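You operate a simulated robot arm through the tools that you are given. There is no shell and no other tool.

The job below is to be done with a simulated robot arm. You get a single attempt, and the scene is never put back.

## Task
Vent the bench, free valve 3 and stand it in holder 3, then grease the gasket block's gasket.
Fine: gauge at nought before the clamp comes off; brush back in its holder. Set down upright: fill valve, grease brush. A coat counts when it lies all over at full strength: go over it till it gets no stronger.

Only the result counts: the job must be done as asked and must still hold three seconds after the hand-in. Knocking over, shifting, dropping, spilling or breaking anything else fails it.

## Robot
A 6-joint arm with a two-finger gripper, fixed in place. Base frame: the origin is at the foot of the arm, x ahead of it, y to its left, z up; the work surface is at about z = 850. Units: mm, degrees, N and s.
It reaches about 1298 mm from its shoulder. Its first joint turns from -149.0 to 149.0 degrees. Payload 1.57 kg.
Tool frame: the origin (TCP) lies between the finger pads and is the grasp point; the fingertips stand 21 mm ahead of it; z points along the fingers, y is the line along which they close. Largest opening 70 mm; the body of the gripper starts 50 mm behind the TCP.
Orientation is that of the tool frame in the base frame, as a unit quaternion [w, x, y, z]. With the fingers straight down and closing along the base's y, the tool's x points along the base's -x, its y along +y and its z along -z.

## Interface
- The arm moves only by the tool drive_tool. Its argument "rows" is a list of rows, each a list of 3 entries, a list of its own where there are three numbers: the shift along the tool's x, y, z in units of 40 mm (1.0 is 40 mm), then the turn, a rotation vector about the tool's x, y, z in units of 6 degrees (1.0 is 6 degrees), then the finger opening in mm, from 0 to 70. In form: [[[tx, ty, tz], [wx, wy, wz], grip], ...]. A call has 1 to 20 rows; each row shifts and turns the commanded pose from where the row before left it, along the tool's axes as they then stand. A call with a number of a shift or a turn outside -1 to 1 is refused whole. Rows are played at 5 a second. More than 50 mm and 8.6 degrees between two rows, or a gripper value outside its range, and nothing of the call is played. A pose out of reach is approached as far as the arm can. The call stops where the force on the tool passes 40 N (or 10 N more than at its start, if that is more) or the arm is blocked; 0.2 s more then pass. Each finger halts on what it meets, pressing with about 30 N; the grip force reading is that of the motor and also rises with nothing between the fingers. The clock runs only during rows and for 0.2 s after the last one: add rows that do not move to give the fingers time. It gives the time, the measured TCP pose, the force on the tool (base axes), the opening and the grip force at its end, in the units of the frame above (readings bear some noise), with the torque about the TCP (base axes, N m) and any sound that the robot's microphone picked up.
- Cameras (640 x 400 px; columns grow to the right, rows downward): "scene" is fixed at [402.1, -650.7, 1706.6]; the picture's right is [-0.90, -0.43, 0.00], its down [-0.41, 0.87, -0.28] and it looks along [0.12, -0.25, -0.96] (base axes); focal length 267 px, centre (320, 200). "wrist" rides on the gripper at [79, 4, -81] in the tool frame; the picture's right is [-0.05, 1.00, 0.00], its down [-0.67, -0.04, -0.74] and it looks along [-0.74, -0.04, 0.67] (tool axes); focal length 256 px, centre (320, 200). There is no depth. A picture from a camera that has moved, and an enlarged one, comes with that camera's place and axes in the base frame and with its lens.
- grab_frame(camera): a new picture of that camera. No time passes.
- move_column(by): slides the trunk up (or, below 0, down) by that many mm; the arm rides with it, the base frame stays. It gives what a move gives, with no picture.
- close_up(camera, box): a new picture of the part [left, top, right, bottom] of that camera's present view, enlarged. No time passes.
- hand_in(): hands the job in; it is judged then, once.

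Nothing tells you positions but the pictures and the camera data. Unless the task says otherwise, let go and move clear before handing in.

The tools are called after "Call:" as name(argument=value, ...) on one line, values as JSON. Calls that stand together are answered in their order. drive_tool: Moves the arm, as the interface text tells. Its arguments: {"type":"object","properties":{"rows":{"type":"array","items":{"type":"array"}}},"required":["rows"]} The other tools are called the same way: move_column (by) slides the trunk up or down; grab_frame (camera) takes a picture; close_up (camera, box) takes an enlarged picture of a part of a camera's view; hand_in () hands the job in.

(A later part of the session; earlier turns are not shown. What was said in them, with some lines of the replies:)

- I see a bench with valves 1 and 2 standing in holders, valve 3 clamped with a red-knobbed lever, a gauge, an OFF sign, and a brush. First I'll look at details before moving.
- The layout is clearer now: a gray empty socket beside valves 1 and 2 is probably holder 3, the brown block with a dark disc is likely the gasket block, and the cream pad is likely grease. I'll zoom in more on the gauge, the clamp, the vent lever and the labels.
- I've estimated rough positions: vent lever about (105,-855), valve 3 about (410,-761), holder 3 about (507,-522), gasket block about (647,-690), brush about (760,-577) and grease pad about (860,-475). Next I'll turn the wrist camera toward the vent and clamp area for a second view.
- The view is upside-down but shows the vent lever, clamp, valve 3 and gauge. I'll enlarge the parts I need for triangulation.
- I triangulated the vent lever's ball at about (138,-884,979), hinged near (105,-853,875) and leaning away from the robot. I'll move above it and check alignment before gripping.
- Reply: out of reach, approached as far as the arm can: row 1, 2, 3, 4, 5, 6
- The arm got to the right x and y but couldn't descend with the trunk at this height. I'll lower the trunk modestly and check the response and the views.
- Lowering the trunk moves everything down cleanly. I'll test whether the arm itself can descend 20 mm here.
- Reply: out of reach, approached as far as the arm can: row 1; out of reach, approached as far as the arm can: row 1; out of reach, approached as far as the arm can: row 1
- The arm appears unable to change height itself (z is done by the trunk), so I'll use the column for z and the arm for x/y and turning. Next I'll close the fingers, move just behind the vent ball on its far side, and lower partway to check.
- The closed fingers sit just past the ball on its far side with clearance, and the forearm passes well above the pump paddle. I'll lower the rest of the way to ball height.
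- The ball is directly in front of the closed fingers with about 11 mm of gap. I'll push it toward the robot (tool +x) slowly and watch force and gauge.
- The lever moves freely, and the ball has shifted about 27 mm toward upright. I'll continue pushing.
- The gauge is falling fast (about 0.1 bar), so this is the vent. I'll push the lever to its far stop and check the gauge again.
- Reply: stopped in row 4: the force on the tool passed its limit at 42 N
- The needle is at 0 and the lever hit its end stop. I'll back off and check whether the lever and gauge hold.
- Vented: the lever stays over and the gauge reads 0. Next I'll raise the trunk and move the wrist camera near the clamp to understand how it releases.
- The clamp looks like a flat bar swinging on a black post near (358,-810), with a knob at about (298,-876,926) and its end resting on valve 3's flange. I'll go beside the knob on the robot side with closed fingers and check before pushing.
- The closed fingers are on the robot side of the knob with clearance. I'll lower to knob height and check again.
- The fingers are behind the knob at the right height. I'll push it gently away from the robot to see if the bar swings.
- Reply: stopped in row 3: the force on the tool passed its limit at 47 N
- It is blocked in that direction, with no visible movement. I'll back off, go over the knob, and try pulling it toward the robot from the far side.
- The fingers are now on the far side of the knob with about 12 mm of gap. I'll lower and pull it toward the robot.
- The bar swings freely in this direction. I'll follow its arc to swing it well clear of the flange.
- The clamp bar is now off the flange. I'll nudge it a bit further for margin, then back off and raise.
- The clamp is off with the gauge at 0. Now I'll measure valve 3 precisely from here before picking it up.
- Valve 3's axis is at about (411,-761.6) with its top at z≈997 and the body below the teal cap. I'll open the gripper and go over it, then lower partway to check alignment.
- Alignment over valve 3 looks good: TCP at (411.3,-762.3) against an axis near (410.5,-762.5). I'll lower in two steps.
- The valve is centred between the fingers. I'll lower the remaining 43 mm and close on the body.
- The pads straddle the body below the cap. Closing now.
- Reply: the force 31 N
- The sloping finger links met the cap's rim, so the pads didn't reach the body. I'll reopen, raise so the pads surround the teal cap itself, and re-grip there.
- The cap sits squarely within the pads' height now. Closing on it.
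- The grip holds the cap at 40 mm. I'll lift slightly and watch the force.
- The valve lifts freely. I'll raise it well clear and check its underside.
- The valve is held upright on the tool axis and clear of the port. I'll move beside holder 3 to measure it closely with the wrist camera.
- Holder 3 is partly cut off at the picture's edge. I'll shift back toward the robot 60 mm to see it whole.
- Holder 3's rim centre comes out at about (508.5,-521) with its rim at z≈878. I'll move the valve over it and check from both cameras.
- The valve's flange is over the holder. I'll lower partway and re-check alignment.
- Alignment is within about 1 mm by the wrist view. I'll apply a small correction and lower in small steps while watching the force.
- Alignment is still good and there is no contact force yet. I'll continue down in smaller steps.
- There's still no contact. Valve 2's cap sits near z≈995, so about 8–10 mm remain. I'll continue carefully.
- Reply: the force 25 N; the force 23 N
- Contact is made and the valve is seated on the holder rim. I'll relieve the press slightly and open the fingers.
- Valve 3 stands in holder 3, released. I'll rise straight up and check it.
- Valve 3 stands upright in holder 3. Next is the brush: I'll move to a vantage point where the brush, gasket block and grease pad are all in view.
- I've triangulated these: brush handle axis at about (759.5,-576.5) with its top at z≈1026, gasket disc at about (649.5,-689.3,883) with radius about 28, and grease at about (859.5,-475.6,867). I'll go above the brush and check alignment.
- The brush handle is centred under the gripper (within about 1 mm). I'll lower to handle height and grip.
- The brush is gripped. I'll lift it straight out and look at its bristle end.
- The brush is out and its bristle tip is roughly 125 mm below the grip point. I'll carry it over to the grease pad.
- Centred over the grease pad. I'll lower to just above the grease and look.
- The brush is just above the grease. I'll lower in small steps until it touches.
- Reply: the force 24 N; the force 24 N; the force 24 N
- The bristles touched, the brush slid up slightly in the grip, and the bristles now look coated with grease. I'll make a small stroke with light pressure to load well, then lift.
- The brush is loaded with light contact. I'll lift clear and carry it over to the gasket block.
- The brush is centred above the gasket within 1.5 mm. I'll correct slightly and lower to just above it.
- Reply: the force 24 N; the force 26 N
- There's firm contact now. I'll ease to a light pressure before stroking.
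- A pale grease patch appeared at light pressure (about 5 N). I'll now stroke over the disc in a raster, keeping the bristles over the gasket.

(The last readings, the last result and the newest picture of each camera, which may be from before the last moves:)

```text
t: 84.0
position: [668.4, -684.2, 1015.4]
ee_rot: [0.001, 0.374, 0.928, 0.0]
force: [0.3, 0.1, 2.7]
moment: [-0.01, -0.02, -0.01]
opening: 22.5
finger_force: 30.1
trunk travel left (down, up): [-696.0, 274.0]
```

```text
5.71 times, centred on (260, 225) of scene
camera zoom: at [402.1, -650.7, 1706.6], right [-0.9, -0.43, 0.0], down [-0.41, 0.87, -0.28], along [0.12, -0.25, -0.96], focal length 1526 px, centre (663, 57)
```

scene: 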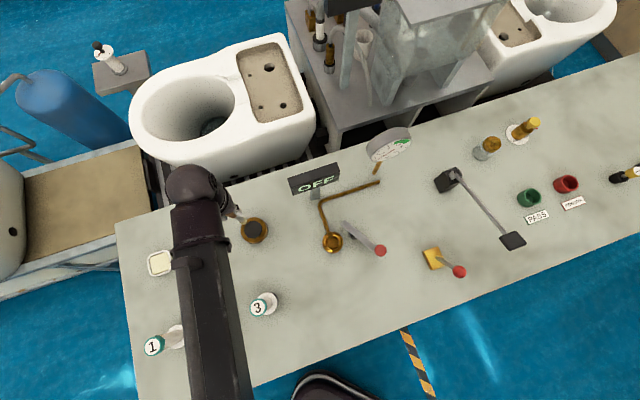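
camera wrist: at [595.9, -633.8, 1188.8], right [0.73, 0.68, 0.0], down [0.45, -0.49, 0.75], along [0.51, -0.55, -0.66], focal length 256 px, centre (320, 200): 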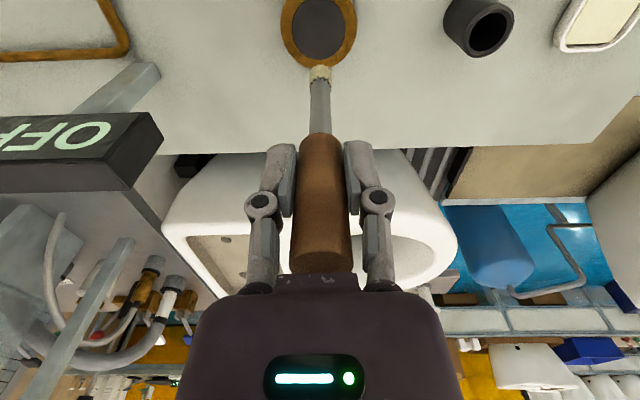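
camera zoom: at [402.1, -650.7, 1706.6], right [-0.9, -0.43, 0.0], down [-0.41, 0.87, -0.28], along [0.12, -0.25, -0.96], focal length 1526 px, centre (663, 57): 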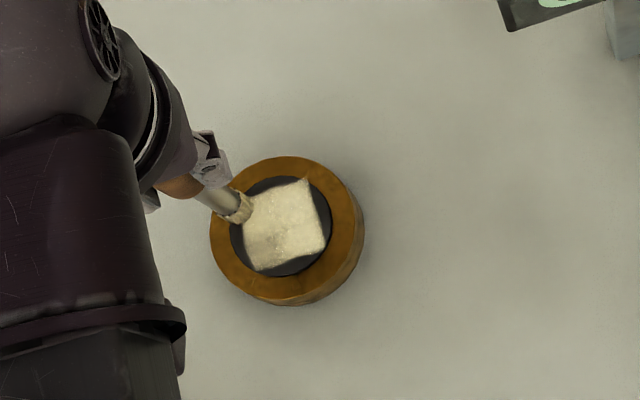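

The coat shows as a square region on the disc, still uneven. I'll continue with an overlapping raster over the whole square.

Call:
drive_tool(rows=[[[-0.175, -0.05, 0], [0, 0, 0], 10], [[0, -0.2, 0], [0, 0, 0], 10], [[0, -0.2, 0], [0, 0, 0], 10], [[0, -0.2, 0], [0, 0, 0], 10], [[0, -0.2, 0], [0, 0, 0], 10], [[0.2, 0, 0], [0, 0, 0], 10], [[0, 0.2, 0], [0, 0, 0], 10], [[0, 0.2, 0], [0, 0, 0], 10], [[0, 0.2, 0], [0, 0, 0], 10], [[0, 0.2, 0], [0, 0, 0], 10], [[0.2, 0, 0], [0, 0, 0], 10], [[0, -0.2, 0], [0, 0, 0], 10], [[0, -0.2, 0], [0, 0, 0], 10], [[0, -0.2, 0], [0, 0, 0], 10], [[0, -0.2, 0], [0, 0, 0], 10], [[0.2, 0, 0], [0, 0, 0], 10], [[0, 0.2, 0], [0, 0, 0], 10], [[0, 0.2, 0], [0, 0, 0], 10], [[0, 0.2, 0], [0, 0, 0], 10], [[0, 0.2, 0], [0, 0, 0], 10]])

Call:
drive_tool(rows=[[[0.2, 0, 0], [0, 0, 0], 10], [[0, -0.2, 0], [0, 0, 0], 10], [[0, -0.2, 0], [0, 0, 0], 10], [[0, -0.2, 0], [0, 0, 0], 10], [[0, -0.2, 0], [0, 0, 0], 10], [[-0.2, 0, 0], [0, 0, 0], 10], [[-0.2, 0, 0], [0, 0, 0], 10], [[-0.2, 0, 0], [0, 0, 0], 10], [[-0.2, 0, 0], [0, 0, 0], 10], [[0, 0.2, 0], [0, 0, 0], 10], [[0.2, 0, 0], [0, 0, 0], 10], [[0.2, 0, 0], [0, 0, 0], 10], [[0.2, 0, 0], [0, 0, 0], 10], [[0.2, 0, 0], [0, 0, 0], 10], [[0, 0.2, 0], [0, 0, 0], 10], [[-0.2, 0, 0], [0, 0, 0], 10], [[-0.2, 0, 0], [0, 0, 0], 10], [[-0.2, 0, 0], [0, 0, 0], 10], [[-0.2, 0, 0], [0, 0, 0], 10], [[0, 0.2, 0], [0, 0, 0], 10]])

Call:
close_up(camera="wrist", box=[220, 0, 420, 150])

Call:
close_up(camera="scene", box=[230, 200, 280, 250])

```text
t: 88.2
position: [656.0, -672.5, 1015.0]
ee_rot: [0.001, 0.373, 0.928, -0.001]
force: [0.3, -0.4, 2.8]
moment: [-0.02, 0.02, 0.01]
opening: 22.8
finger_force: 29.5
trunk travel left (down, up): [-696.0, 274.0]
```

```text
t: 92.4
position: [667.4, -696.8, 1015.7]
ee_rot: [0.002, 0.374, 0.928, -0.002]
force: [0.1, 0.5, 1.9]
moment: [-0.02, -0.01, 0.01]
opening: 22.6
finger_force: 30.3
trunk travel left (down, up): [-696.0, 274.0]
```

```text
2.67 times, centred on (320, 75) of wrist
camera zoom: at [612.7, -638.9, 1095.9], right [0.73, 0.68, 0.0], down [0.45, -0.48, 0.75], along [0.51, -0.55, -0.66], focal length 683 px, centre (320, 533)
```

zoom: 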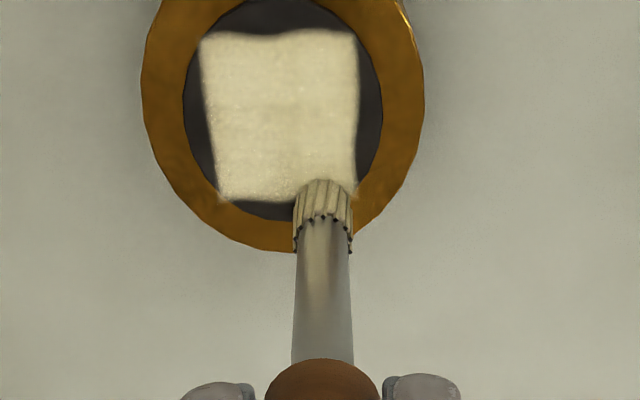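

```text
8.00 times, centred on (255, 225) of scene
camera zoom: at [402.1, -650.7, 1706.6], right [-0.9, -0.43, 0.0], down [-0.41, 0.87, -0.28], along [0.12, -0.25, -0.96], focal length 2137 px, centre (840, 0)
```

zoom: 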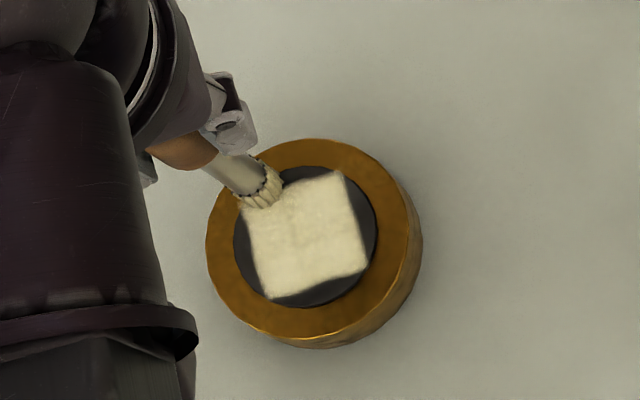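

The square is now covered and fairly even. I'll run another full cross-hatch and compare strength.

Call:
drive_tool(rows=[[[0, 0.2, 0], [0, 0, 0], 10], [[0.2, 0, 0], [0, 0, 0], 10], [[0.2, 0, 0], [0, 0, 0], 10], [[0.2, 0, 0], [0, 0, 0], 10], [[0.2, 0, 0], [0, 0, 0], 10], [[0, -0.2, 0], [0, 0, 0], 10], [[-0.2, 0, 0], [0, 0, 0], 10], [[-0.2, 0, 0], [0, 0, 0], 10], [[-0.2, 0, 0], [0, 0, 0], 10], [[-0.2, 0, 0], [0, 0, 0], 10], [[0, -0.2, 0], [0, 0, 0], 10], [[0.2, 0, 0], [0, 0, 0], 10], [[0.2, 0, 0], [0, 0, 0], 10], [[0.2, 0, 0], [0, 0, 0], 10], [[0.2, 0, 0], [0, 0, 0], 10], [[0, -0.2, 0], [0, 0, 0], 10], [[-0.2, 0, 0], [0, 0, 0], 10], [[-0.2, 0, 0], [0, 0, 0], 10], [[-0.2, 0, 0], [0, 0, 0], 10], [[-0.2, 0, 0], [0, 0, 0], 10]])

Call:
drive_tool(rows=[[[0, -0.2, 0], [0, 0, 0], 10], [[0.2, 0, 0], [0, 0, 0], 10], [[0.2, 0, 0], [0, 0, 0], 10], [[0.2, 0, 0], [0, 0, 0], 10], [[0.2, 0, 0], [0, 0, 0], 10], [[0, 0.2, 0], [0, 0, 0], 10], [[0, 0.2, 0], [0, 0, 0], 10], [[0, 0.2, 0], [0, 0, 0], 10], [[0, 0.2, 0], [0, 0, 0], 10], [[-0.2, 0, 0], [0, 0, 0], 10], [[0, -0.2, 0], [0, 0, 0], 10], [[0, -0.2, 0], [0, 0, 0], 10], [[0, -0.2, 0], [0, 0, 0], 10], [[0, -0.2, 0], [0, 0, 0], 10], [[-0.2, 0, 0], [0, 0, 0], 10], [[0, 0.2, 0], [0, 0, 0], 10], [[0, 0.2, 0], [0, 0, 0], 10], [[0, 0.2, 0], [0, 0, 0], 10], [[0, 0.2, 0], [0, 0, 0], 10], [[-0.2, 0, 0], [0, 0, 0], 10]])

Call:
drive_tool(rows=[[[0, -0.2, 0], [0, 0, 0], 10], [[0, -0.2, 0], [0, 0, 0], 10], [[0, -0.2, 0], [0, 0, 0], 10], [[0, -0.2, 0], [0, 0, 0], 10], [[-0.2, 0, 0], [0, 0, 0], 10], [[0, 0.2, 0], [0, 0, 0], 10], [[0, 0.2, 0], [0, 0, 0], 10], [[0, 0.2, 0], [0, 0, 0], 10], [[0, 0.2, 0], [0, 0, 0], 10], [[0, -0.2, 0], [0, 0, 0], 10], [[0, 0, 0], [0, 0, 0], 10]])

Call:
close_up(camera="wrist", box=[220, 0, 420, 150])

Call:
close_up(camera="scene", box=[230, 200, 280, 250])

```text
t: 96.6
position: [655.1, -707.4, 1015.0]
ee_rot: [0.002, 0.374, 0.927, -0.002]
force: [0.2, -0.6, 1.3]
moment: [-0.01, 0.02, 0.0]
opening: 22.7
finger_force: 30.3
trunk travel left (down, up): [-696.0, 274.0]
```

```text
t: 100.8
position: [667.2, -685.7, 1013.6]
ee_rot: [0.001, 0.374, 0.927, -0.001]
force: [-0.8, 0.0, 0.9]
moment: [-0.01, 0.03, 0.01]
opening: 22.7
finger_force: 30.3
trunk travel left (down, up): [-696.0, 274.0]
```

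```text
t: 103.2
position: [667.1, -695.6, 1014.3]
ee_rot: [0.001, 0.374, 0.927, -0.001]
force: [1.3, 0.0, 1.0]
moment: [0.06, -0.05, 0.0]
opening: 22.6
finger_force: 29.9
trunk travel left (down, up): [-696.0, 274.0]
```

```text
2.67 times, centred on (320, 75) of wrist
camera zoom: at [611.7, -639.0, 1095.9], right [0.73, 0.68, 0.0], down [0.45, -0.49, 0.75], along [0.51, -0.55, -0.66], focal length 683 px, centre (320, 533)
```

zoom: 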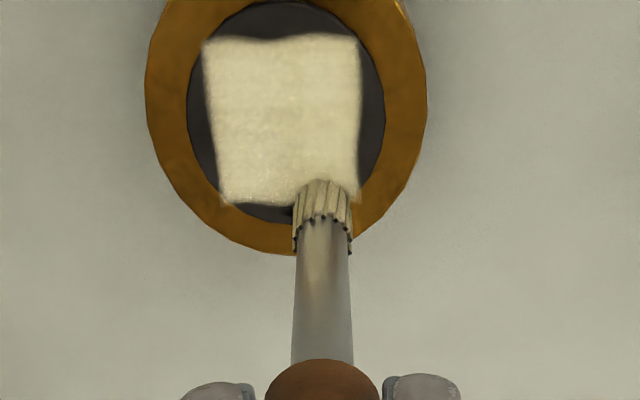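

```text
8.00 times, centred on (255, 225) of scene
camera zoom: at [402.1, -650.7, 1706.6], right [-0.9, -0.43, 0.0], down [-0.41, 0.87, -0.28], along [0.12, -0.25, -0.96], focal length 2137 px, centre (840, 0)
```

zoom: 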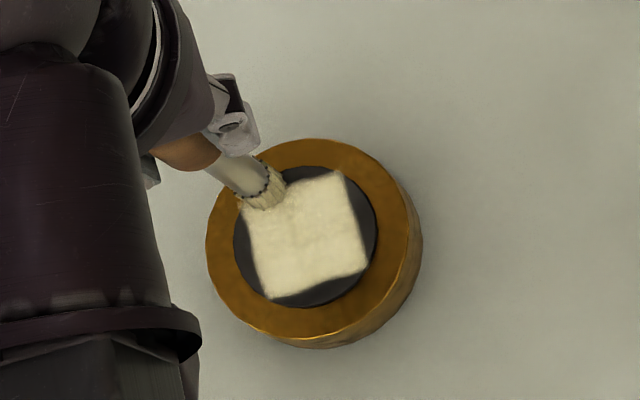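

The coat looks saturated, but I want to be sure. I'll lift the brush and inspect the gasket unobstructed, then re-dip for one more check pass.

Call:
move_column(by=60)

Call:
drive_tool(rows=[[[0.8, 0.6, 0], [0, 0, 0], 10], [[0.8, 0.6, 0], [0, 0, 0], 10], [[0, 0, 0], [0, 0, 0], 10]])

Call:
grab_frame(camera="wrist")

Call:
close_up(camera="wrist", box=[180, 30, 380, 160])

Call:
close_up(camera="scene", box=[230, 205, 280, 250])

```text
t: 104.2
position: [666.2, -695.9, 1075.1]
ee_rot: [0.001, 0.374, 0.928, -0.002]
force: [0.9, 0.7, -0.7]
moment: [-0.01, -0.03, -0.02]
opening: 22.4
finger_force: 30.0
trunk travel left (down, up): [-756.0, 214.0]
```

```text
t: 105.0
position: [652.8, -618.2, 1074.8]
ee_rot: [0.002, 0.373, 0.928, -0.001]
force: [0.1, -0.7, 0.0]
moment: [0.02, 0.01, 0.02]
opening: 22.9
finger_force: 30.4
trunk travel left (down, up): [-756.0, 214.0]
```

```text
taken
camera wrist: at [599.2, -560.4, 1155.6], right [0.73, 0.68, 0.0], down [0.45, -0.49, 0.75], along [0.51, -0.55, -0.66], focal length 256 px, centre (320, 200)
```

wrist: 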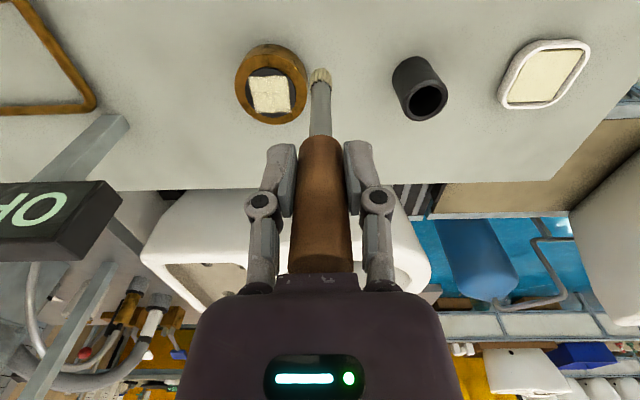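

```text
3.08 times, centred on (280, 95) of wrist
camera zoom: at [599.2, -560.4, 1155.6], right [0.73, 0.68, 0.0], down [0.45, -0.49, 0.75], along [0.51, -0.55, -0.66], focal length 788 px, centre (443, 523)
```

zoom: 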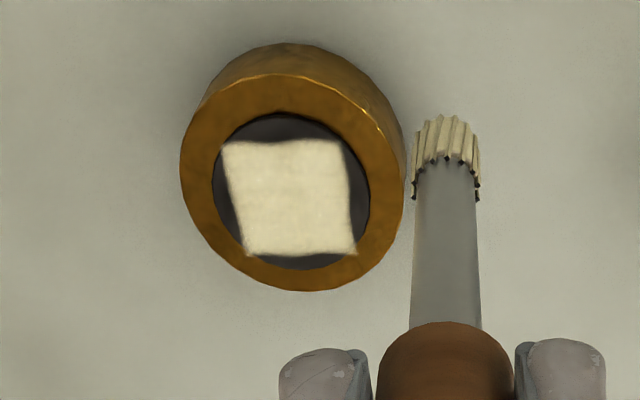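

```text
8.89 times, centred on (255, 228) of scene
camera zoom: at [402.1, -650.7, 1706.6], right [-0.9, -0.43, 0.0], down [-0.41, 0.87, -0.28], along [0.12, -0.25, -0.96], focal length 2375 px, centre (898, -44)
```

zoom: 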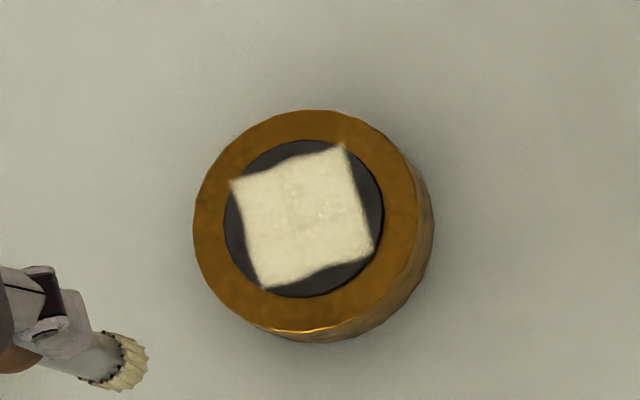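

The coat fills the whole square and looks even and opaque. To confirm it's at full strength I'll re-dip and go over it once more, then compare.

Call:
move_column(by=30)

Call:
drive_tool(rows=[[[-0.1757, 0.879, 0], [0, 0, 0], 10], [[-0.1757, 0.879, 0], [0, 0, 0], 10], [[-0.1757, 0.879, 0], [0, 0, 0], 10], [[-0.1757, 0.879, 0], [0, 0, 0], 10], [[-0.1757, 0.879, 0], [0, 0, 0], 10], [[-0.1757, 0.879, 0], [0, 0, 0], 10], [[-0.1757, 0.879, 0], [0, 0, 0], 10], [[0, 0, 0], [0, 0, 0], 10], [[0, 0, 0], [0, 0, 0], 10]])

Call:
move_column(by=-100)

Call:
close_up(camera="wrist", box=[240, 0, 400, 130])

```text
t: 105.8
position: [653.4, -616.7, 1104.2]
ee_rot: [0.002, 0.373, 0.928, -0.001]
force: [0.1, 0.0, -0.5]
moment: [-0.07, 0.01, 0.01]
opening: 22.7
finger_force: 30.3
trunk travel left (down, up): [-786.0, 184.0]
```

```text
t: 107.8
position: [863.5, -472.5, 1104.6]
ee_rot: [0.001, 0.373, 0.928, -0.002]
force: [-1.0, 0.4, -0.7]
moment: [0.0, -0.05, 0.01]
opening: 22.6
finger_force: 29.9
trunk travel left (down, up): [-786.0, 184.0]
```

```text
t: 109.1
position: [861.3, -472.5, 1005.9]
ee_rot: [0.002, 0.374, 0.927, -0.001]
force: [-0.1, 0.2, 0.2]
moment: [0.04, 0.0, -0.02]
opening: 22.5
finger_force: 29.7
trunk travel left (down, up): [-686.0, 284.0]
```

```text
3.08 times, centred on (320, 65) of wrist
camera zoom: at [807.3, -415.5, 1085.8], right [0.73, 0.68, 0.0], down [0.45, -0.49, 0.75], along [0.51, -0.55, -0.66], focal length 788 px, centre (320, 615)
```

zoom: 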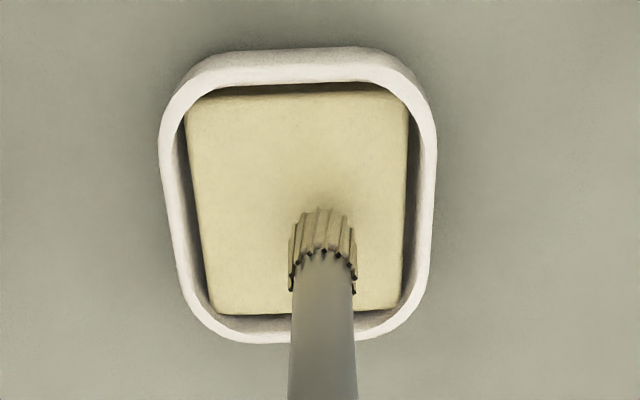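

Call:
move_column(by=-4)

Call:
move_column(by=-2)

Call:
move_column(by=-1)

```text
t: 109.6
position: [862.3, -473.2, 1000.6]
ee_rot: [0.0, 0.374, 0.928, -0.001]
force: [-0.8, 0.0, -0.6]
moment: [-0.03, -0.03, 0.0]
opening: 22.7
finger_force: 30.5
trunk travel left (down, up): [-682.0, 288.0]
```

```text
t: 110.2
position: [862.0, -472.8, 999.3]
ee_rot: [0.001, 0.374, 0.928, -0.001]
force: [-1.2, -0.9, -0.6]
moment: [-0.01, -0.06, -0.04]
opening: 22.5
finger_force: 29.7
trunk travel left (down, up): [-680.0, 290.0]
```

```text
t: 110.7
position: [861.4, -472.4, 998.1]
ee_rot: [0.001, 0.373, 0.928, -0.001]
force: [-0.7, -0.1, -0.5]
moment: [0.02, 0.0, -0.03]
opening: 22.5
finger_force: 29.9
trunk travel left (down, up): [-679.0, 291.0]
```

Call:
move_column(by=-1)

Call:
move_column(by=-1)

```text
t: 111.2
position: [862.5, -471.9, 997.3]
ee_rot: [0.001, 0.374, 0.928, -0.001]
force: [-0.5, -0.2, 1.2]
moment: [-0.02, 0.0, 0.0]
opening: 22.6
finger_force: 30.3
trunk travel left (down, up): [-678.0, 292.0]
```

```text
t: 111.7
position: [861.1, -472.5, 996.2]
ee_rot: [0.003, 0.374, 0.928, -0.001]
force: [2.3, -2.3, 10.1]
moment: [-0.22, -0.25, 0.0]
opening: 22.7
finger_force: 30.3
trunk travel left (down, up): [-677.0, 293.0]
```

There's contact at about 10 N. I'll make a few short strokes in the grease, then go back over the gasket.

Call:
drive_tool(rows=[[[0, -0.15, 0], [0, 0, 0], 10], [[0, -0.15, 0], [0, 0, 0], 10], [[0.15, 0, 0], [0, 0, 0], 10], [[0, 0.15, 0], [0, 0, 0], 10], [[-0.15, 0, 0], [0, 0, 0], 10], [[-0.15, 0, 0], [0, 0, 0], 10], [[0, -0.15, 0], [0, 0, 0], 10], [[0.15, 0.15, 0], [0, 0, 0], 10], [[0, 0, 0], [0, 0, 0], 10]])

Call:
move_column(by=110)

Call:
grab_frame(camera="wrist")

```text
t: 113.7
position: [856.9, -477.0, 996.6]
ee_rot: [0.001, 0.373, 0.928, -0.002]
force: [0.2, -2.6, 6.0]
moment: [-0.24, 0.0, -0.01]
opening: 22.9
finger_force: 29.5
trunk travel left (down, up): [-677.0, 293.0]
```

```text
t: 115.1
position: [857.4, -476.2, 1105.8]
ee_rot: [0.001, 0.374, 0.927, -0.001]
force: [-1.0, 0.5, -0.1]
moment: [-0.04, -0.03, 0.02]
opening: 22.8
finger_force: 30.4
trunk travel left (down, up): [-787.0, 183.0]
```

```text
taken
camera wrist: at [803.5, -420.0, 1186.6], right [0.73, 0.68, 0.0], down [0.45, -0.49, 0.75], along [0.51, -0.55, -0.66], focal length 256 px, centre (320, 200)
```

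wrist: 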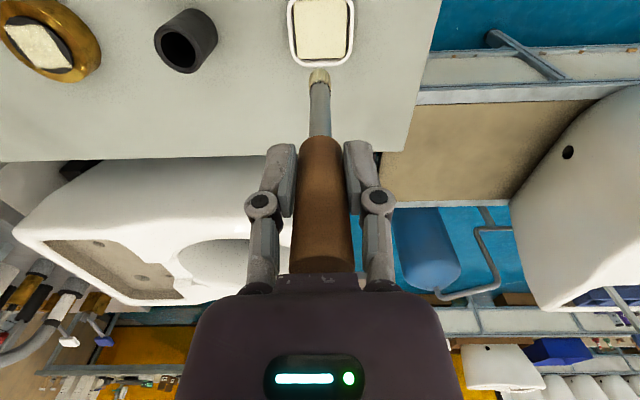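

Call:
drive_tool(rows=[[[0.01, -0.934, 0], [0, 0, 0], 10], [[0.01, -0.934, 0], [0, 0, 0], 10], [[0.01, -0.934, 0], [0, 0, 0], 10], [[0.01, -0.934, 0], [0, 0, 0], 10], [[0.01, -0.934, 0], [0, 0, 0], 10], [[0.01, -0.934, 0], [0, 0, 0], 10], [[0.01, -0.934, 0], [0, 0, 0], 10], [[0.01, -0.934, 0], [0, 0, 0], 10], [[0, 0, 0], [0, 0, 0], 10], [[0, 0, 0], [0, 0, 0], 10]])

Call:
move_column(by=-87)

Call:
close_up(camera="wrist", box=[220, 0, 420, 150])

```text
t: 117.3
position: [647.6, -691.2, 1106.3]
ee_rot: [0.002, 0.374, 0.927, -0.001]
force: [-0.3, 0.2, -0.5]
moment: [0.01, 0.02, 0.01]
opening: 22.7
finger_force: 30.1
trunk travel left (down, up): [-787.0, 183.0]
```

```text
t: 118.5
position: [648.4, -688.5, 1019.3]
ee_rot: [0.002, 0.373, 0.928, -0.001]
force: [0.4, 0.6, 0.0]
moment: [0.01, -0.01, 0.0]
opening: 22.5
finger_force: 29.5
trunk travel left (down, up): [-700.0, 270.0]
```

```text
2.67 times, centred on (320, 75) of wrist
camera zoom: at [593.7, -632.8, 1099.8], right [0.73, 0.68, 0.0], down [0.45, -0.49, 0.75], along [0.51, -0.55, -0.66], focal length 683 px, centre (320, 533)
```

zoom: 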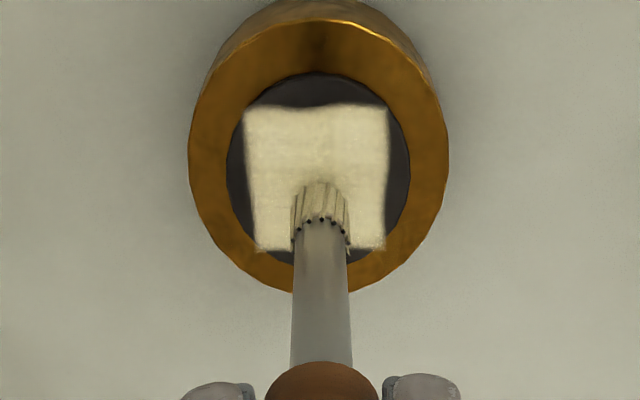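

Call:
move_column(by=-3)

Call:
move_column(by=-1)

Call:
move_column(by=-1)

```text
t: 119.0
position: [648.1, -689.6, 1016.0]
ee_rot: [0.002, 0.375, 0.927, -0.001]
force: [-0.8, -0.9, -1.7]
moment: [0.0, -0.01, 0.02]
opening: 22.5
finger_force: 30.0
trunk travel left (down, up): [-697.0, 273.0]
```

```text
t: 119.5
position: [648.7, -689.5, 1014.3]
ee_rot: [0.002, 0.374, 0.927, -0.001]
force: [0.4, -0.2, -0.4]
moment: [0.0, -0.02, 0.01]
opening: 22.8
finger_force: 29.7
trunk travel left (down, up): [-696.0, 274.0]
```

```text
t: 120.1
position: [648.2, -688.4, 1014.5]
ee_rot: [0.003, 0.374, 0.928, -0.001]
force: [1.0, -1.2, 6.6]
moment: [-0.15, -0.16, -0.03]
opening: 22.8
finger_force: 30.0
trunk travel left (down, up): [-695.0, 275.0]
```

Contact at 6.6 N. Now a full cross-hatch again with the fresh load.

Call:
drive_tool(rows=[[[0.2, 0.2, 0], [0, 0, 0], 10], [[0.2, 0.2, 0], [0, 0, 0], 10], [[0, -0.2, 0], [0, 0, 0], 10], [[0, -0.2, 0], [0, 0, 0], 10], [[0, -0.2, 0], [0, 0, 0], 10], [[0, -0.2, 0], [0, 0, 0], 10], [[-0.2, 0, 0], [0, 0, 0], 10], [[0, 0.2, 0], [0, 0, 0], 10], [[0, 0.2, 0], [0, 0, 0], 10], [[0, 0.2, 0], [0, 0, 0], 10], [[0, 0.2, 0], [0, 0, 0], 10], [[-0.2, 0, 0], [0, 0, 0], 10], [[0, -0.2, 0], [0, 0, 0], 10], [[0, -0.2, 0], [0, 0, 0], 10], [[0, -0.2, 0], [0, 0, 0], 10], [[0, -0.2, 0], [0, 0, 0], 10], [[-0.2, 0, 0], [0, 0, 0], 10], [[0, 0.2, 0], [0, 0, 0], 10], [[0, 0.2, 0], [0, 0, 0], 10], [[0, 0.2, 0], [0, 0, 0], 10]])

Call:
drive_tool(rows=[[[0, 0.2, 0], [0, 0, 0], 10], [[-0.2, 0, 0], [0, 0, 0], 10], [[0, -0.2, 0], [0, 0, 0], 10], [[0, -0.2, 0], [0, 0, 0], 10], [[0, -0.2, 0], [0, 0, 0], 10], [[0, -0.2, 0], [0, 0, 0], 10], [[0.2, 0, 0], [0, 0, 0], 10], [[0.2, 0, 0], [0, 0, 0], 10], [[0.2, 0, 0], [0, 0, 0], 10], [[0.2, 0, 0], [0, 0, 0], 10], [[0, 0.2, 0], [0, 0, 0], 10], [[-0.2, 0, 0], [0, 0, 0], 10], [[-0.2, 0, 0], [0, 0, 0], 10], [[-0.2, 0, 0], [0, 0, 0], 10], [[-0.2, 0, 0], [0, 0, 0], 10], [[0, 0.2, 0], [0, 0, 0], 10], [[0.2, 0, 0], [0, 0, 0], 10], [[0.2, 0, 0], [0, 0, 0], 10], [[0.2, 0, 0], [0, 0, 0], 10], [[0.2, 0, 0], [0, 0, 0], 10]])

Call:
drive_tool(rows=[[[0, 0.2, 0], [0, 0, 0], 10], [[-0.2, 0, 0], [0, 0, 0], 10], [[-0.2, 0, 0], [0, 0, 0], 10], [[-0.2, 0, 0], [0, 0, 0], 10], [[-0.2, 0, 0], [0, 0, 0], 10], [[0, 0.2, 0], [0, 0, 0], 10], [[0.2, 0, 0], [0, 0, 0], 10], [[0.2, 0, 0], [0, 0, 0], 10], [[0.2, 0, 0], [0, 0, 0], 10], [[0.2, 0, 0], [0, 0, 0], 10], [[0, 0, 0], [0, 0, 0], 10]])

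Call:
move_column(by=61)

```text
t: 124.3
position: [660.4, -689.3, 1014.2]
ee_rot: [0.002, 0.373, 0.928, -0.001]
force: [-0.1, -0.8, 6.3]
moment: [-0.12, 0.06, 0.0]
opening: 22.5
finger_force: 30.5
trunk travel left (down, up): [-695.0, 275.0]
```

```text
t: 128.5
position: [635.1, -678.6, 1013.8]
ee_rot: [0.002, 0.373, 0.928, 0.0]
force: [0.8, -0.1, 4.9]
moment: [-0.03, -0.05, 0.0]
opening: 22.5
finger_force: 30.1
trunk travel left (down, up): [-695.0, 275.0]
```

```text
t: 130.9
position: [646.3, -667.3, 1013.9]
ee_rot: [0.002, 0.374, 0.928, 0.0]
force: [-0.8, -0.1, 3.1]
moment: [0.08, 0.07, 0.01]
opening: 22.6
finger_force: 30.1
trunk travel left (down, up): [-695.0, 275.0]
```

```text
t: 131.9
position: [646.8, -666.8, 1073.6]
ee_rot: [0.001, 0.374, 0.927, 0.0]
force: [0.4, 0.3, -0.1]
moment: [0.01, -0.02, -0.02]
opening: 22.7
finger_force: 29.5
trunk travel left (down, up): [-756.0, 214.0]
```

Call:
drive_tool(rows=[[[0.36, 0.5, 0], [0, 0, 0], 10], [[0.36, 0.5, 0], [0, 0, 0], 10], [[0, 0, 0], [0, 0, 0], 10]])

Call:
grab_frame(camera="wrist")

Call:
close_up(camera="wrist", box=[180, 30, 380, 160])

Call:
close_up(camera="scene", box=[230, 205, 280, 250])

```text
t: 132.7
position: [654.9, -618.5, 1074.9]
ee_rot: [0.002, 0.374, 0.928, 0.0]
force: [-0.1, 0.5, -0.9]
moment: [0.02, 0.01, -0.02]
opening: 22.7
finger_force: 29.7
trunk travel left (down, up): [-756.0, 214.0]
```

```text
taken
camera wrist: at [600.4, -562.3, 1155.7], right [0.73, 0.68, 0.0], down [0.45, -0.49, 0.75], along [0.51, -0.55, -0.66], focal length 256 px, centre (320, 200)
```

wrist: 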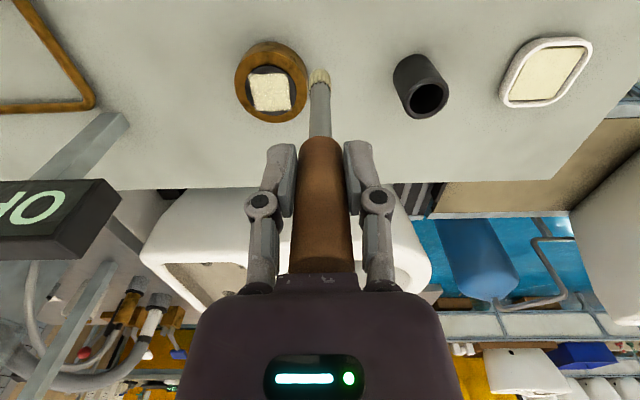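

```text
3.08 times, centred on (280, 95) of wrist
camera zoom: at [600.4, -562.3, 1155.7], right [0.73, 0.68, 0.0], down [0.45, -0.49, 0.75], along [0.51, -0.55, -0.66], focal length 788 px, centre (443, 523)
```

zoom: 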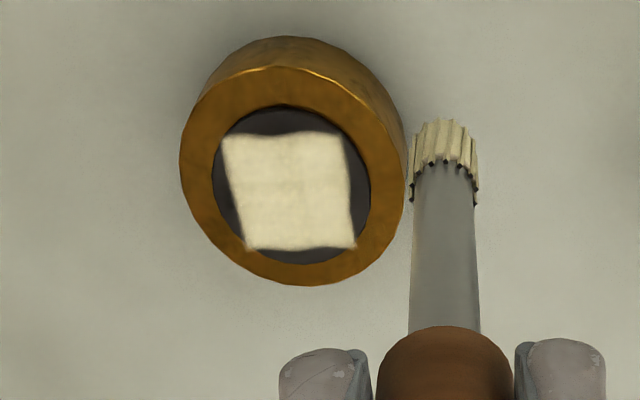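

```text
8.89 times, centred on (255, 228) of scene
camera zoom: at [402.1, -650.7, 1706.6], right [-0.9, -0.43, 0.0], down [-0.41, 0.87, -0.28], along [0.12, -0.25, -0.96], focal length 2375 px, centre (898, -44)
```

zoom: 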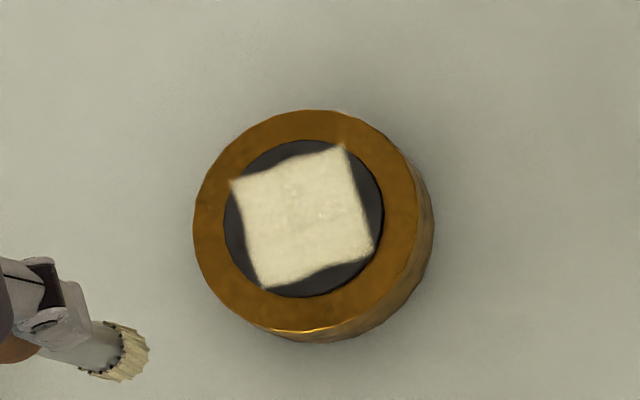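

The coat is unchanged in strength, so it's saturated, and the block hasn't moved. Now I'll return the brush to its holder.

Call:
move_column(by=20)

Call:
drive_tool(rows=[[[-0.373, 0.868, 0], [0, 0, 0], 10], [[-0.373, 0.868, 0], [0, 0, 0], 10], [[-0.373, 0.868, 0], [0, 0, 0], 10], [[0, 0, 0], [0, 0, 0], 10], [[0, 0, 0], [0, 0, 0], 10]])

Call:
close_up(camera="wrist", box=[240, 0, 400, 130])

Call:
close_up(camera="scene", box=[150, 205, 250, 275])

```text
t: 133.3
position: [654.8, -618.8, 1095.0]
ee_rot: [0.002, 0.374, 0.928, 0.0]
force: [0.0, 0.0, -0.9]
moment: [0.01, 0.0, 0.02]
opening: 22.8
finger_force: 30.2
trunk travel left (down, up): [-776.0, 194.0]
```

```text
t: 134.5
position: [760.7, -575.3, 1094.3]
ee_rot: [0.001, 0.374, 0.928, -0.001]
force: [-0.2, 0.4, -0.1]
moment: [0.0, 0.01, 0.02]
opening: 22.9
finger_force: 30.2
trunk travel left (down, up): [-776.0, 194.0]
```

```text
3.08 times, centred on (320, 65) of wrist
camera zoom: at [705.7, -519.2, 1175.6], right [0.73, 0.68, 0.0], down [0.45, -0.49, 0.75], along [0.51, -0.55, -0.66], focal length 788 px, centre (320, 615)
```

zoom: 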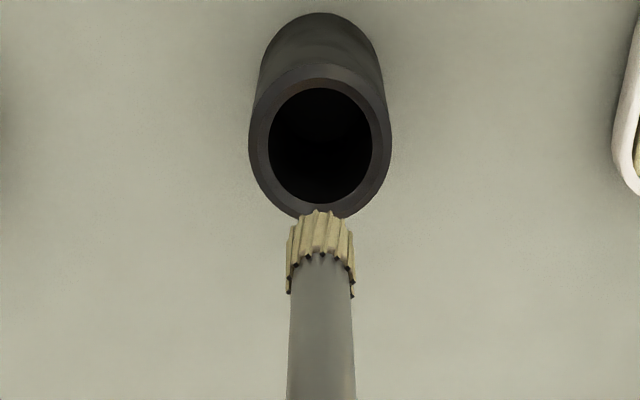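

```text
5.71 times, centred on (200, 240) of scene
camera zoom: at [402.1, -650.7, 1706.6], right [-0.9, -0.43, 0.0], down [-0.41, 0.87, -0.28], along [0.12, -0.25, -0.96], focal length 1526 px, centre (1006, -29)
```

zoom: 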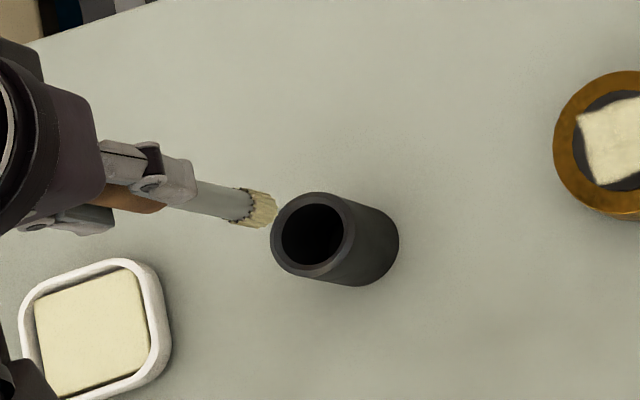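

The brush is aligned over its holder. I'll lower it in, checking on the way.

Call:
drive_tool(rows=[[[-0.03, 0, 0], [0, 0, 0], 10], [[0, 0, 0], [0, 0, 0], 10]])

Call:
move_column(by=-45)

Call:
close_up(camera="wrist", box=[240, 0, 400, 130])

Call:
close_up(camera="scene", box=[150, 205, 250, 275])

```text
t: 135.1
position: [760.4, -576.5, 1095.8]
ee_rot: [0.001, 0.374, 0.928, -0.002]
force: [-0.5, 0.6, 0.2]
moment: [-0.01, 0.01, 0.0]
opening: 22.5
finger_force: 30.3
trunk travel left (down, up): [-776.0, 194.0]
```

```text
t: 136.0
position: [760.2, -576.8, 1049.5]
ee_rot: [0.001, 0.374, 0.927, -0.001]
force: [-0.2, 0.7, -0.1]
moment: [0.03, 0.0, -0.01]
opening: 22.7
finger_force: 29.7
trunk travel left (down, up): [-731.0, 239.0]
```

```text
3.08 times, centred on (320, 65) of wrist
camera zoom: at [706.0, -520.1, 1130.8], right [0.73, 0.68, 0.0], down [0.45, -0.49, 0.75], along [0.51, -0.55, -0.66], focal length 788 px, centre (320, 615)
```

zoom: 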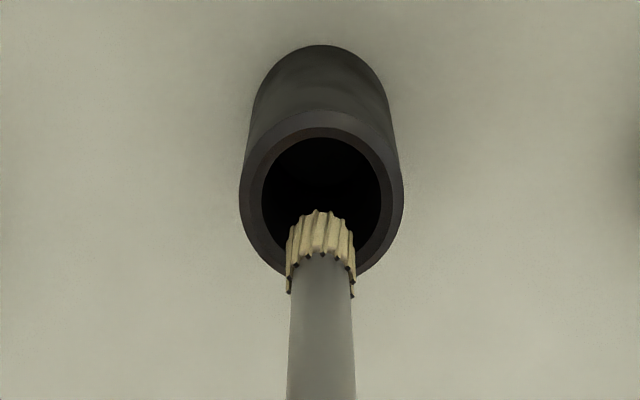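

```text
5.71 times, centred on (200, 240) of scene
camera zoom: at [402.1, -650.7, 1706.6], right [-0.9, -0.43, 0.0], down [-0.41, 0.87, -0.28], along [0.12, -0.25, -0.96], focal length 1526 px, centre (1006, -29)
```

zoom: 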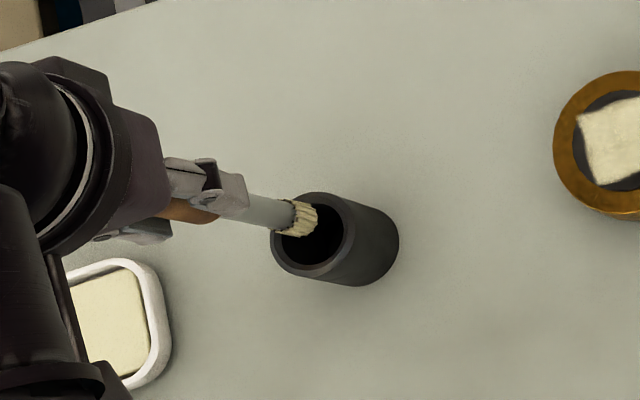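

The bristles are entering the holder centrally. I'll continue lowering.

Call:
move_column(by=-25)

Call:
move_column(by=-20)

Call:
close_up(camera="wrist", box=[240, 0, 400, 130])

Call:
close_up(camera="scene", box=[150, 205, 250, 275])

```text
t: 136.7
position: [760.4, -577.6, 1024.9]
ee_rot: [0.002, 0.373, 0.928, -0.001]
force: [0.5, 0.3, -0.9]
moment: [-0.01, 0.01, -0.02]
opening: 22.6
finger_force: 29.9
trunk travel left (down, up): [-706.0, 264.0]
```

```text
t: 137.4
position: [759.5, -576.9, 1005.4]
ee_rot: [0.001, 0.374, 0.928, -0.001]
force: [-0.3, 1.1, 0.6]
moment: [0.04, -0.03, -0.01]
opening: 22.6
finger_force: 30.4
trunk travel left (down, up): [-686.0, 284.0]
```

```text
3.08 times, centred on (320, 65) of wrist
camera zoom: at [706.0, -520.1, 1085.8], right [0.73, 0.68, 0.0], down [0.45, -0.49, 0.75], along [0.51, -0.55, -0.66], focal length 788 px, centre (320, 615)
```

zoom: 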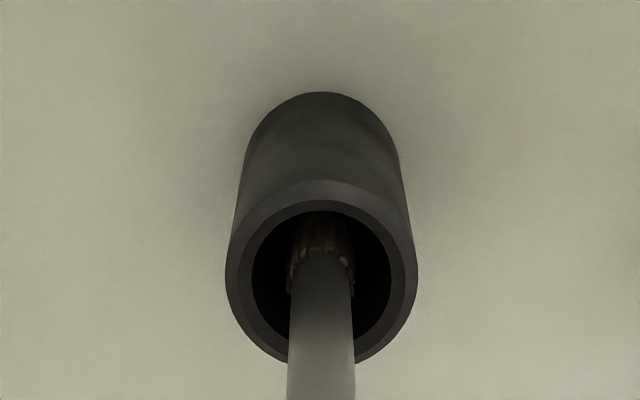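

```text
5.71 times, centred on (200, 240) of scene
camera zoom: at [402.1, -650.7, 1706.6], right [-0.9, -0.43, 0.0], down [-0.41, 0.87, -0.28], along [0.12, -0.25, -0.96], focal length 1526 px, centre (1006, -29)
```

zoom: 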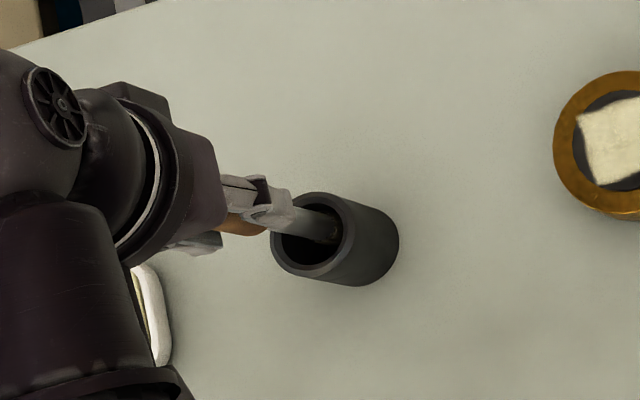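

Call:
move_column(by=-12)

Call:
move_column(by=-4)

Call:
move_column(by=-2)

Call:
move_column(by=-1.5)

```text
t: 138.0
position: [761.2, -576.8, 992.4]
ee_rot: [0.002, 0.373, 0.928, -0.002]
force: [0.7, 0.1, -0.4]
moment: [0.01, -0.04, 0.0]
opening: 22.5
finger_force: 29.7
trunk travel left (down, up): [-674.0, 296.0]
```

```text
t: 138.5
position: [760.2, -576.9, 988.5]
ee_rot: [0.002, 0.373, 0.928, -0.002]
force: [-0.4, 1.4, 0.3]
moment: [-0.03, 0.01, -0.04]
opening: 22.5
finger_force: 30.0
trunk travel left (down, up): [-670.0, 300.0]
```

```text
t: 139.1
position: [761.2, -577.1, 987.4]
ee_rot: [0.001, 0.374, 0.928, -0.001]
force: [0.2, -0.5, 0.4]
moment: [0.03, 0.0, -0.02]
opening: 22.6
finger_force: 30.6
trunk travel left (down, up): [-668.0, 302.0]
```

```text
t: 139.6
position: [760.6, -577.1, 984.6]
ee_rot: [0.001, 0.374, 0.927, -0.002]
force: [0.1, -0.5, -1.7]
moment: [0.03, 0.02, -0.04]
opening: 22.7
finger_force: 29.4
trunk travel left (down, up): [-667.0, 303.0]
```

Call:
move_column(by=-1.5)

Call:
move_column(by=-1)

Call:
move_column(by=-1)

Call:
grab_frame(camera="wrist")

```text
t: 140.1
position: [760.6, -577.6, 983.4]
ee_rot: [0.002, 0.373, 0.928, -0.001]
force: [-0.5, -0.2, 3.7]
moment: [-0.04, -0.07, 0.0]
opening: 22.8
finger_force: 30.1
trunk travel left (down, up): [-665.0, 305.0]
```

```text
t: 140.6
position: [760.9, -577.1, 983.4]
ee_rot: [0.002, 0.373, 0.928, -0.001]
force: [2.3, -1.5, 12.4]
moment: [-0.25, -0.32, 0.01]
opening: 22.6
finger_force: 29.9
trunk travel left (down, up): [-664.0, 306.0]
```

```text
t: 141.1
position: [759.6, -576.3, 983.5]
ee_rot: [0.002, 0.373, 0.928, -0.001]
force: [3.5, -3.4, 20.9]
moment: [-0.54, -0.54, 0.01]
opening: 22.7
finger_force: 30.0
trunk travel left (down, up): [-663.0, 307.0]
```

```text
taken
camera wrist: at [704.9, -519.3, 1064.4], right [0.73, 0.68, 0.0], down [0.45, -0.48, 0.75], along [0.51, -0.55, -0.66], focal length 256 px, centre (320, 200)
```

wrist: 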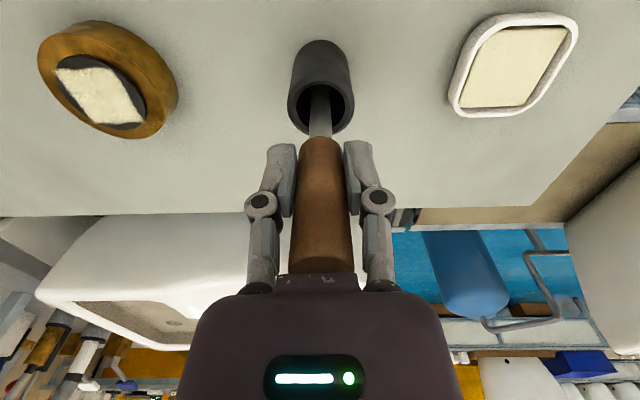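

The brush bottomed out right where expected. I'll ease the pressure and release it gently.

Call:
move_column(by=1.7)

Call:
drive_tool(rows=[[[0, 0, 0], [0, 0, 0], 25], [[0, 0, 0], [0, 0, 0], 30], [[0, 0, 0], [0, 0, 0], 40], [[0, 0, 0], [0, 0, 0], 55], [[0, 0, 0], [0, 0, 0], 70], [[0, 0, 0], [0, 0, 0], 70], [[0, 0, 0], [0, 0, 0], 70]])

Call:
grab_frame(camera="wrist")

```text
t: 141.6
position: [758.9, -576.2, 984.2]
ee_rot: [0.002, 0.374, 0.927, -0.001]
force: [-0.4, 0.5, 5.7]
moment: [0.0, 0.01, -0.02]
opening: 22.5
finger_force: 30.2
trunk travel left (down, up): [-665.0, 305.0]
```

```text
t: 143.2
position: [759.7, -575.6, 984.6]
ee_rot: [0.001, 0.374, 0.928, -0.001]
force: [0.5, 0.8, 0.2]
moment: [0.02, -0.03, 0.01]
opening: 70.2
finger_force: 0.1
trunk travel left (down, up): [-665.0, 305.0]
```

```text
taken
camera wrist: at [706.0, -520.1, 1064.5], right [0.73, 0.68, 0.0], down [0.45, -0.49, 0.75], along [0.51, -0.55, -0.66], focal length 256 px, centre (320, 200)
```

wrist: 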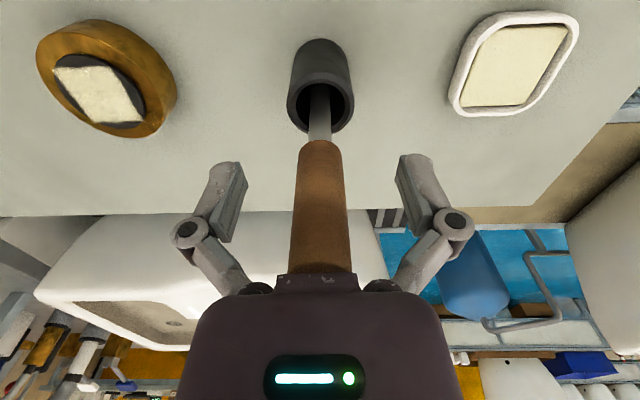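

The brush stands upright in its holder, released. I'll rise straight up, move clear, and inspect everything.

Call:
move_column(by=140)

Call:
drive_tool(rows=[[[0.9, -0.6, 0], [0, 0, 0], 70], [[0.9, -0.6, 0], [0, 0, 0], 70], [[0.9, -0.6, 0], [0, 0, 0], 70], [[0.9, -0.6, 0], [0, 0, 0], 70], [[0, 0, 0], [0, 0, 0], 70]])

Call:
grab_frame(camera="wrist")

Call:
grab_frame(camera="scene")

Call:
close_up(camera="scene", box=[140, 190, 310, 300])

Call:
close_up(camera="scene", box=[360, 120, 420, 165])

```text
t: 144.9
position: [760.5, -577.7, 1124.8]
ee_rot: [0.002, 0.374, 0.928, -0.001]
force: [0.4, -0.5, -0.1]
moment: [-0.01, 0.03, 0.01]
opening: 70.0
finger_force: 0.1
trunk travel left (down, up): [-805.0, 165.0]
```

```text
t: 146.1
position: [590.2, -548.3, 1123.1]
ee_rot: [0.001, 0.374, 0.927, -0.001]
force: [-0.5, 0.0, -0.6]
moment: [0.0, 0.01, 0.02]
opening: 70.3
finger_force: 0.0
trunk travel left (down, up): [-805.0, 165.0]
```

```text
taken
camera wrist: at [535.6, -491.3, 1204.3], right [0.73, 0.68, 0.0], down [0.45, -0.49, 0.75], along [0.51, -0.55, -0.66], focal length 256 px, centre (320, 200)
```

wrist: 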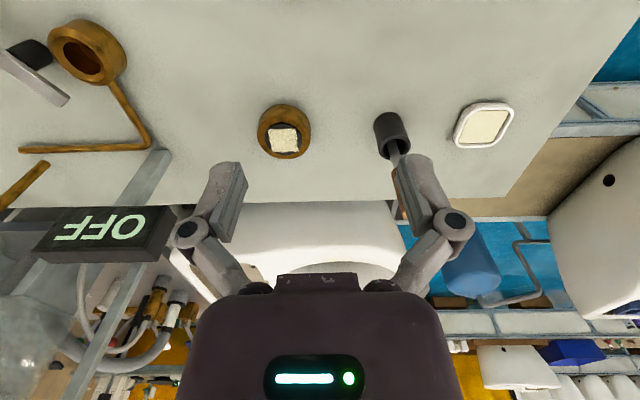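

```text
taken
```

scene: 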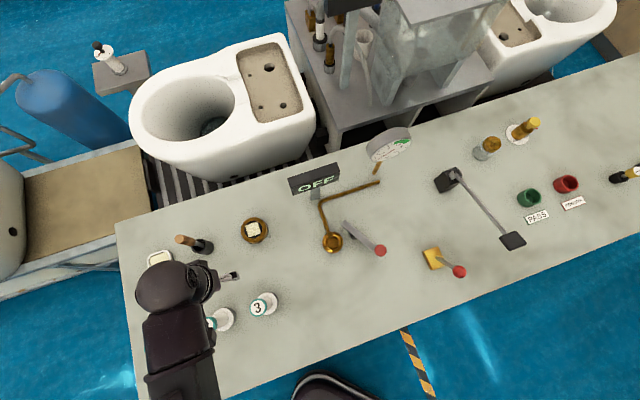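

```text
3.64 times, centred on (225, 245) of scene
camera zoom: at [402.1, -650.7, 1706.6], right [-0.9, -0.43, 0.0], down [-0.41, 0.87, -0.28], along [0.12, -0.25, -0.96], focal length 971 px, centre (666, 36)
```

zoom: 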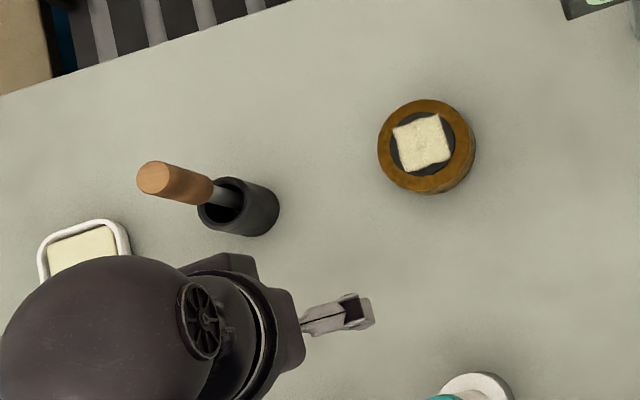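

```text
8.89 times, centred on (390, 142) of scene
camera zoom: at [402.1, -650.7, 1706.6], right [-0.9, -0.43, 0.0], down [-0.41, 0.87, -0.28], along [0.12, -0.25, -0.96], focal length 2375 px, centre (-302, 711)
```

zoom: 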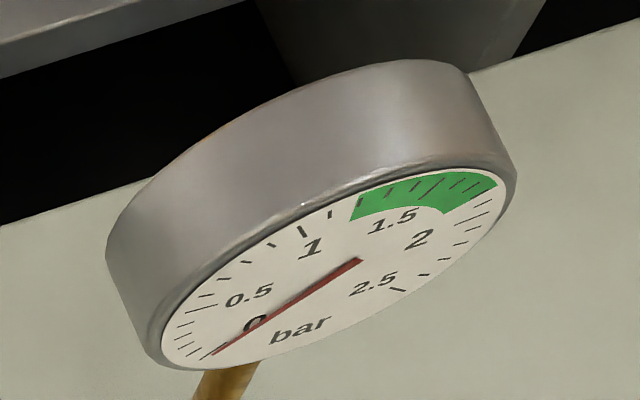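

Everything looks right: the brush is upright in its holder, the gasket is coated and the gauge reads 0. I'll move the arm off the valves to confirm them all before handing in.

Call:
drive_tool(rows=[[[0.8, -0.875, 0], [0, 0, 0], 70], [[0.8, -0.875, 0], [0, 0, 0], 70], [[0.8, -0.875, 0], [0, 0, 0], 70], [[0.8, -0.875, 0], [0, 0, 0], 70], [[0, 0, 0], [0, 0, 0], 70]])

Call:
grab_frame(camera="scene")

Call:
close_up(camera="scene", box=[130, 210, 310, 370])

Call:
close_up(camera="scene", box=[165, 225, 225, 265])

```text
t: 147.3
position: [401.2, -559.7, 1123.7]
ee_rot: [0.001, 0.374, 0.927, -0.002]
force: [0.1, 0.8, 0.3]
moment: [0.0, 0.01, 0.0]
opening: 69.9
finger_force: 0.0
trunk travel left (down, up): [-805.0, 165.0]
```

```text
taken
```

scene: 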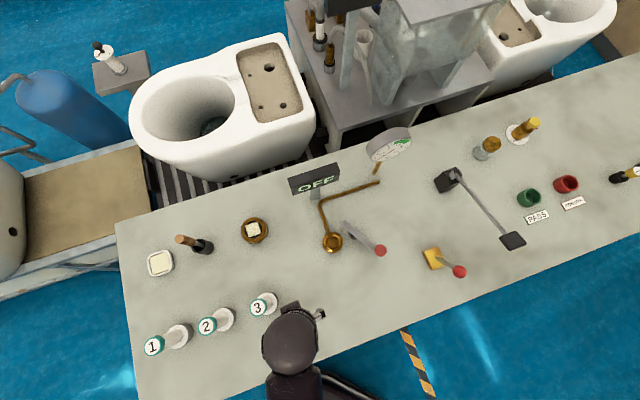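

```text
2.50 times, centred on (220, 290) of scene
camera zoom: at [402.1, -650.7, 1706.6], right [-0.9, -0.43, 0.0], down [-0.41, 0.87, -0.28], along [0.12, -0.25, -0.96], focal length 668 px, centre (570, -25)
```

zoom: 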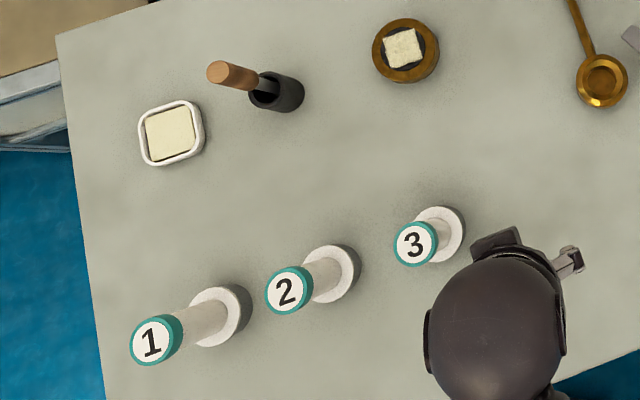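

```text
10.00 times, centred on (195, 245) of scene
camera zoom: at [402.1, -650.7, 1706.6], right [-0.9, -0.43, 0.0], down [-0.41, 0.87, -0.28], along [0.12, -0.25, -0.96], focal length 2671 px, centre (1570, -250)
```

zoom: 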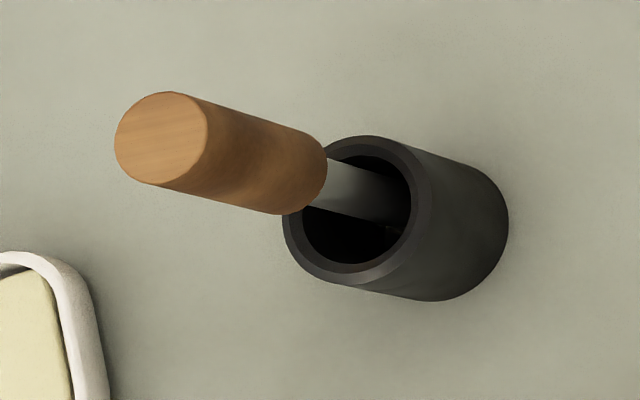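

All three valves stand in their holders, the brush is upright in its holder, the gasket is fully coated, the gauge is at 0 and the arm is clear. Handing in.

Call:
hand_in()

```text
The job is handed in.
```

The job is done and handed in; no verdict came back, so this is what the last pictures showed.

- **Venting:** I pushed the vent lever over and the gauge fell from about 1 bar to 0. It was at 0 before I touched the clamp and was still at 0 in the last gauge picture, shortly before handing in.
- **Valve 3:** I swung the clamp bar off the flange, lifted the valve out of its port and stood it upright in holder 3. I took the empty holder beside valves 1 and 2 to be holder 3, since it carries no number.
- **Gasket:** The grease only shows on a square area inside the dark disc, and that square is covered right to its corners. After a first coat I dipped the brush again and went over it once more. The coat looked the same before and after, so I took it to be at full strength.
- **Brush:** It stands upright in its holder, about 5 mm off its original spot. It had slid about 13 mm up in the gripper when I first pressed it into the grease.

My first push on the clamp was the wrong way. It stopped at 47 N with nothing visibly moving, so I swung it from the other side instead. In the last pictures nothing else on the bench looked knocked over or shifted.
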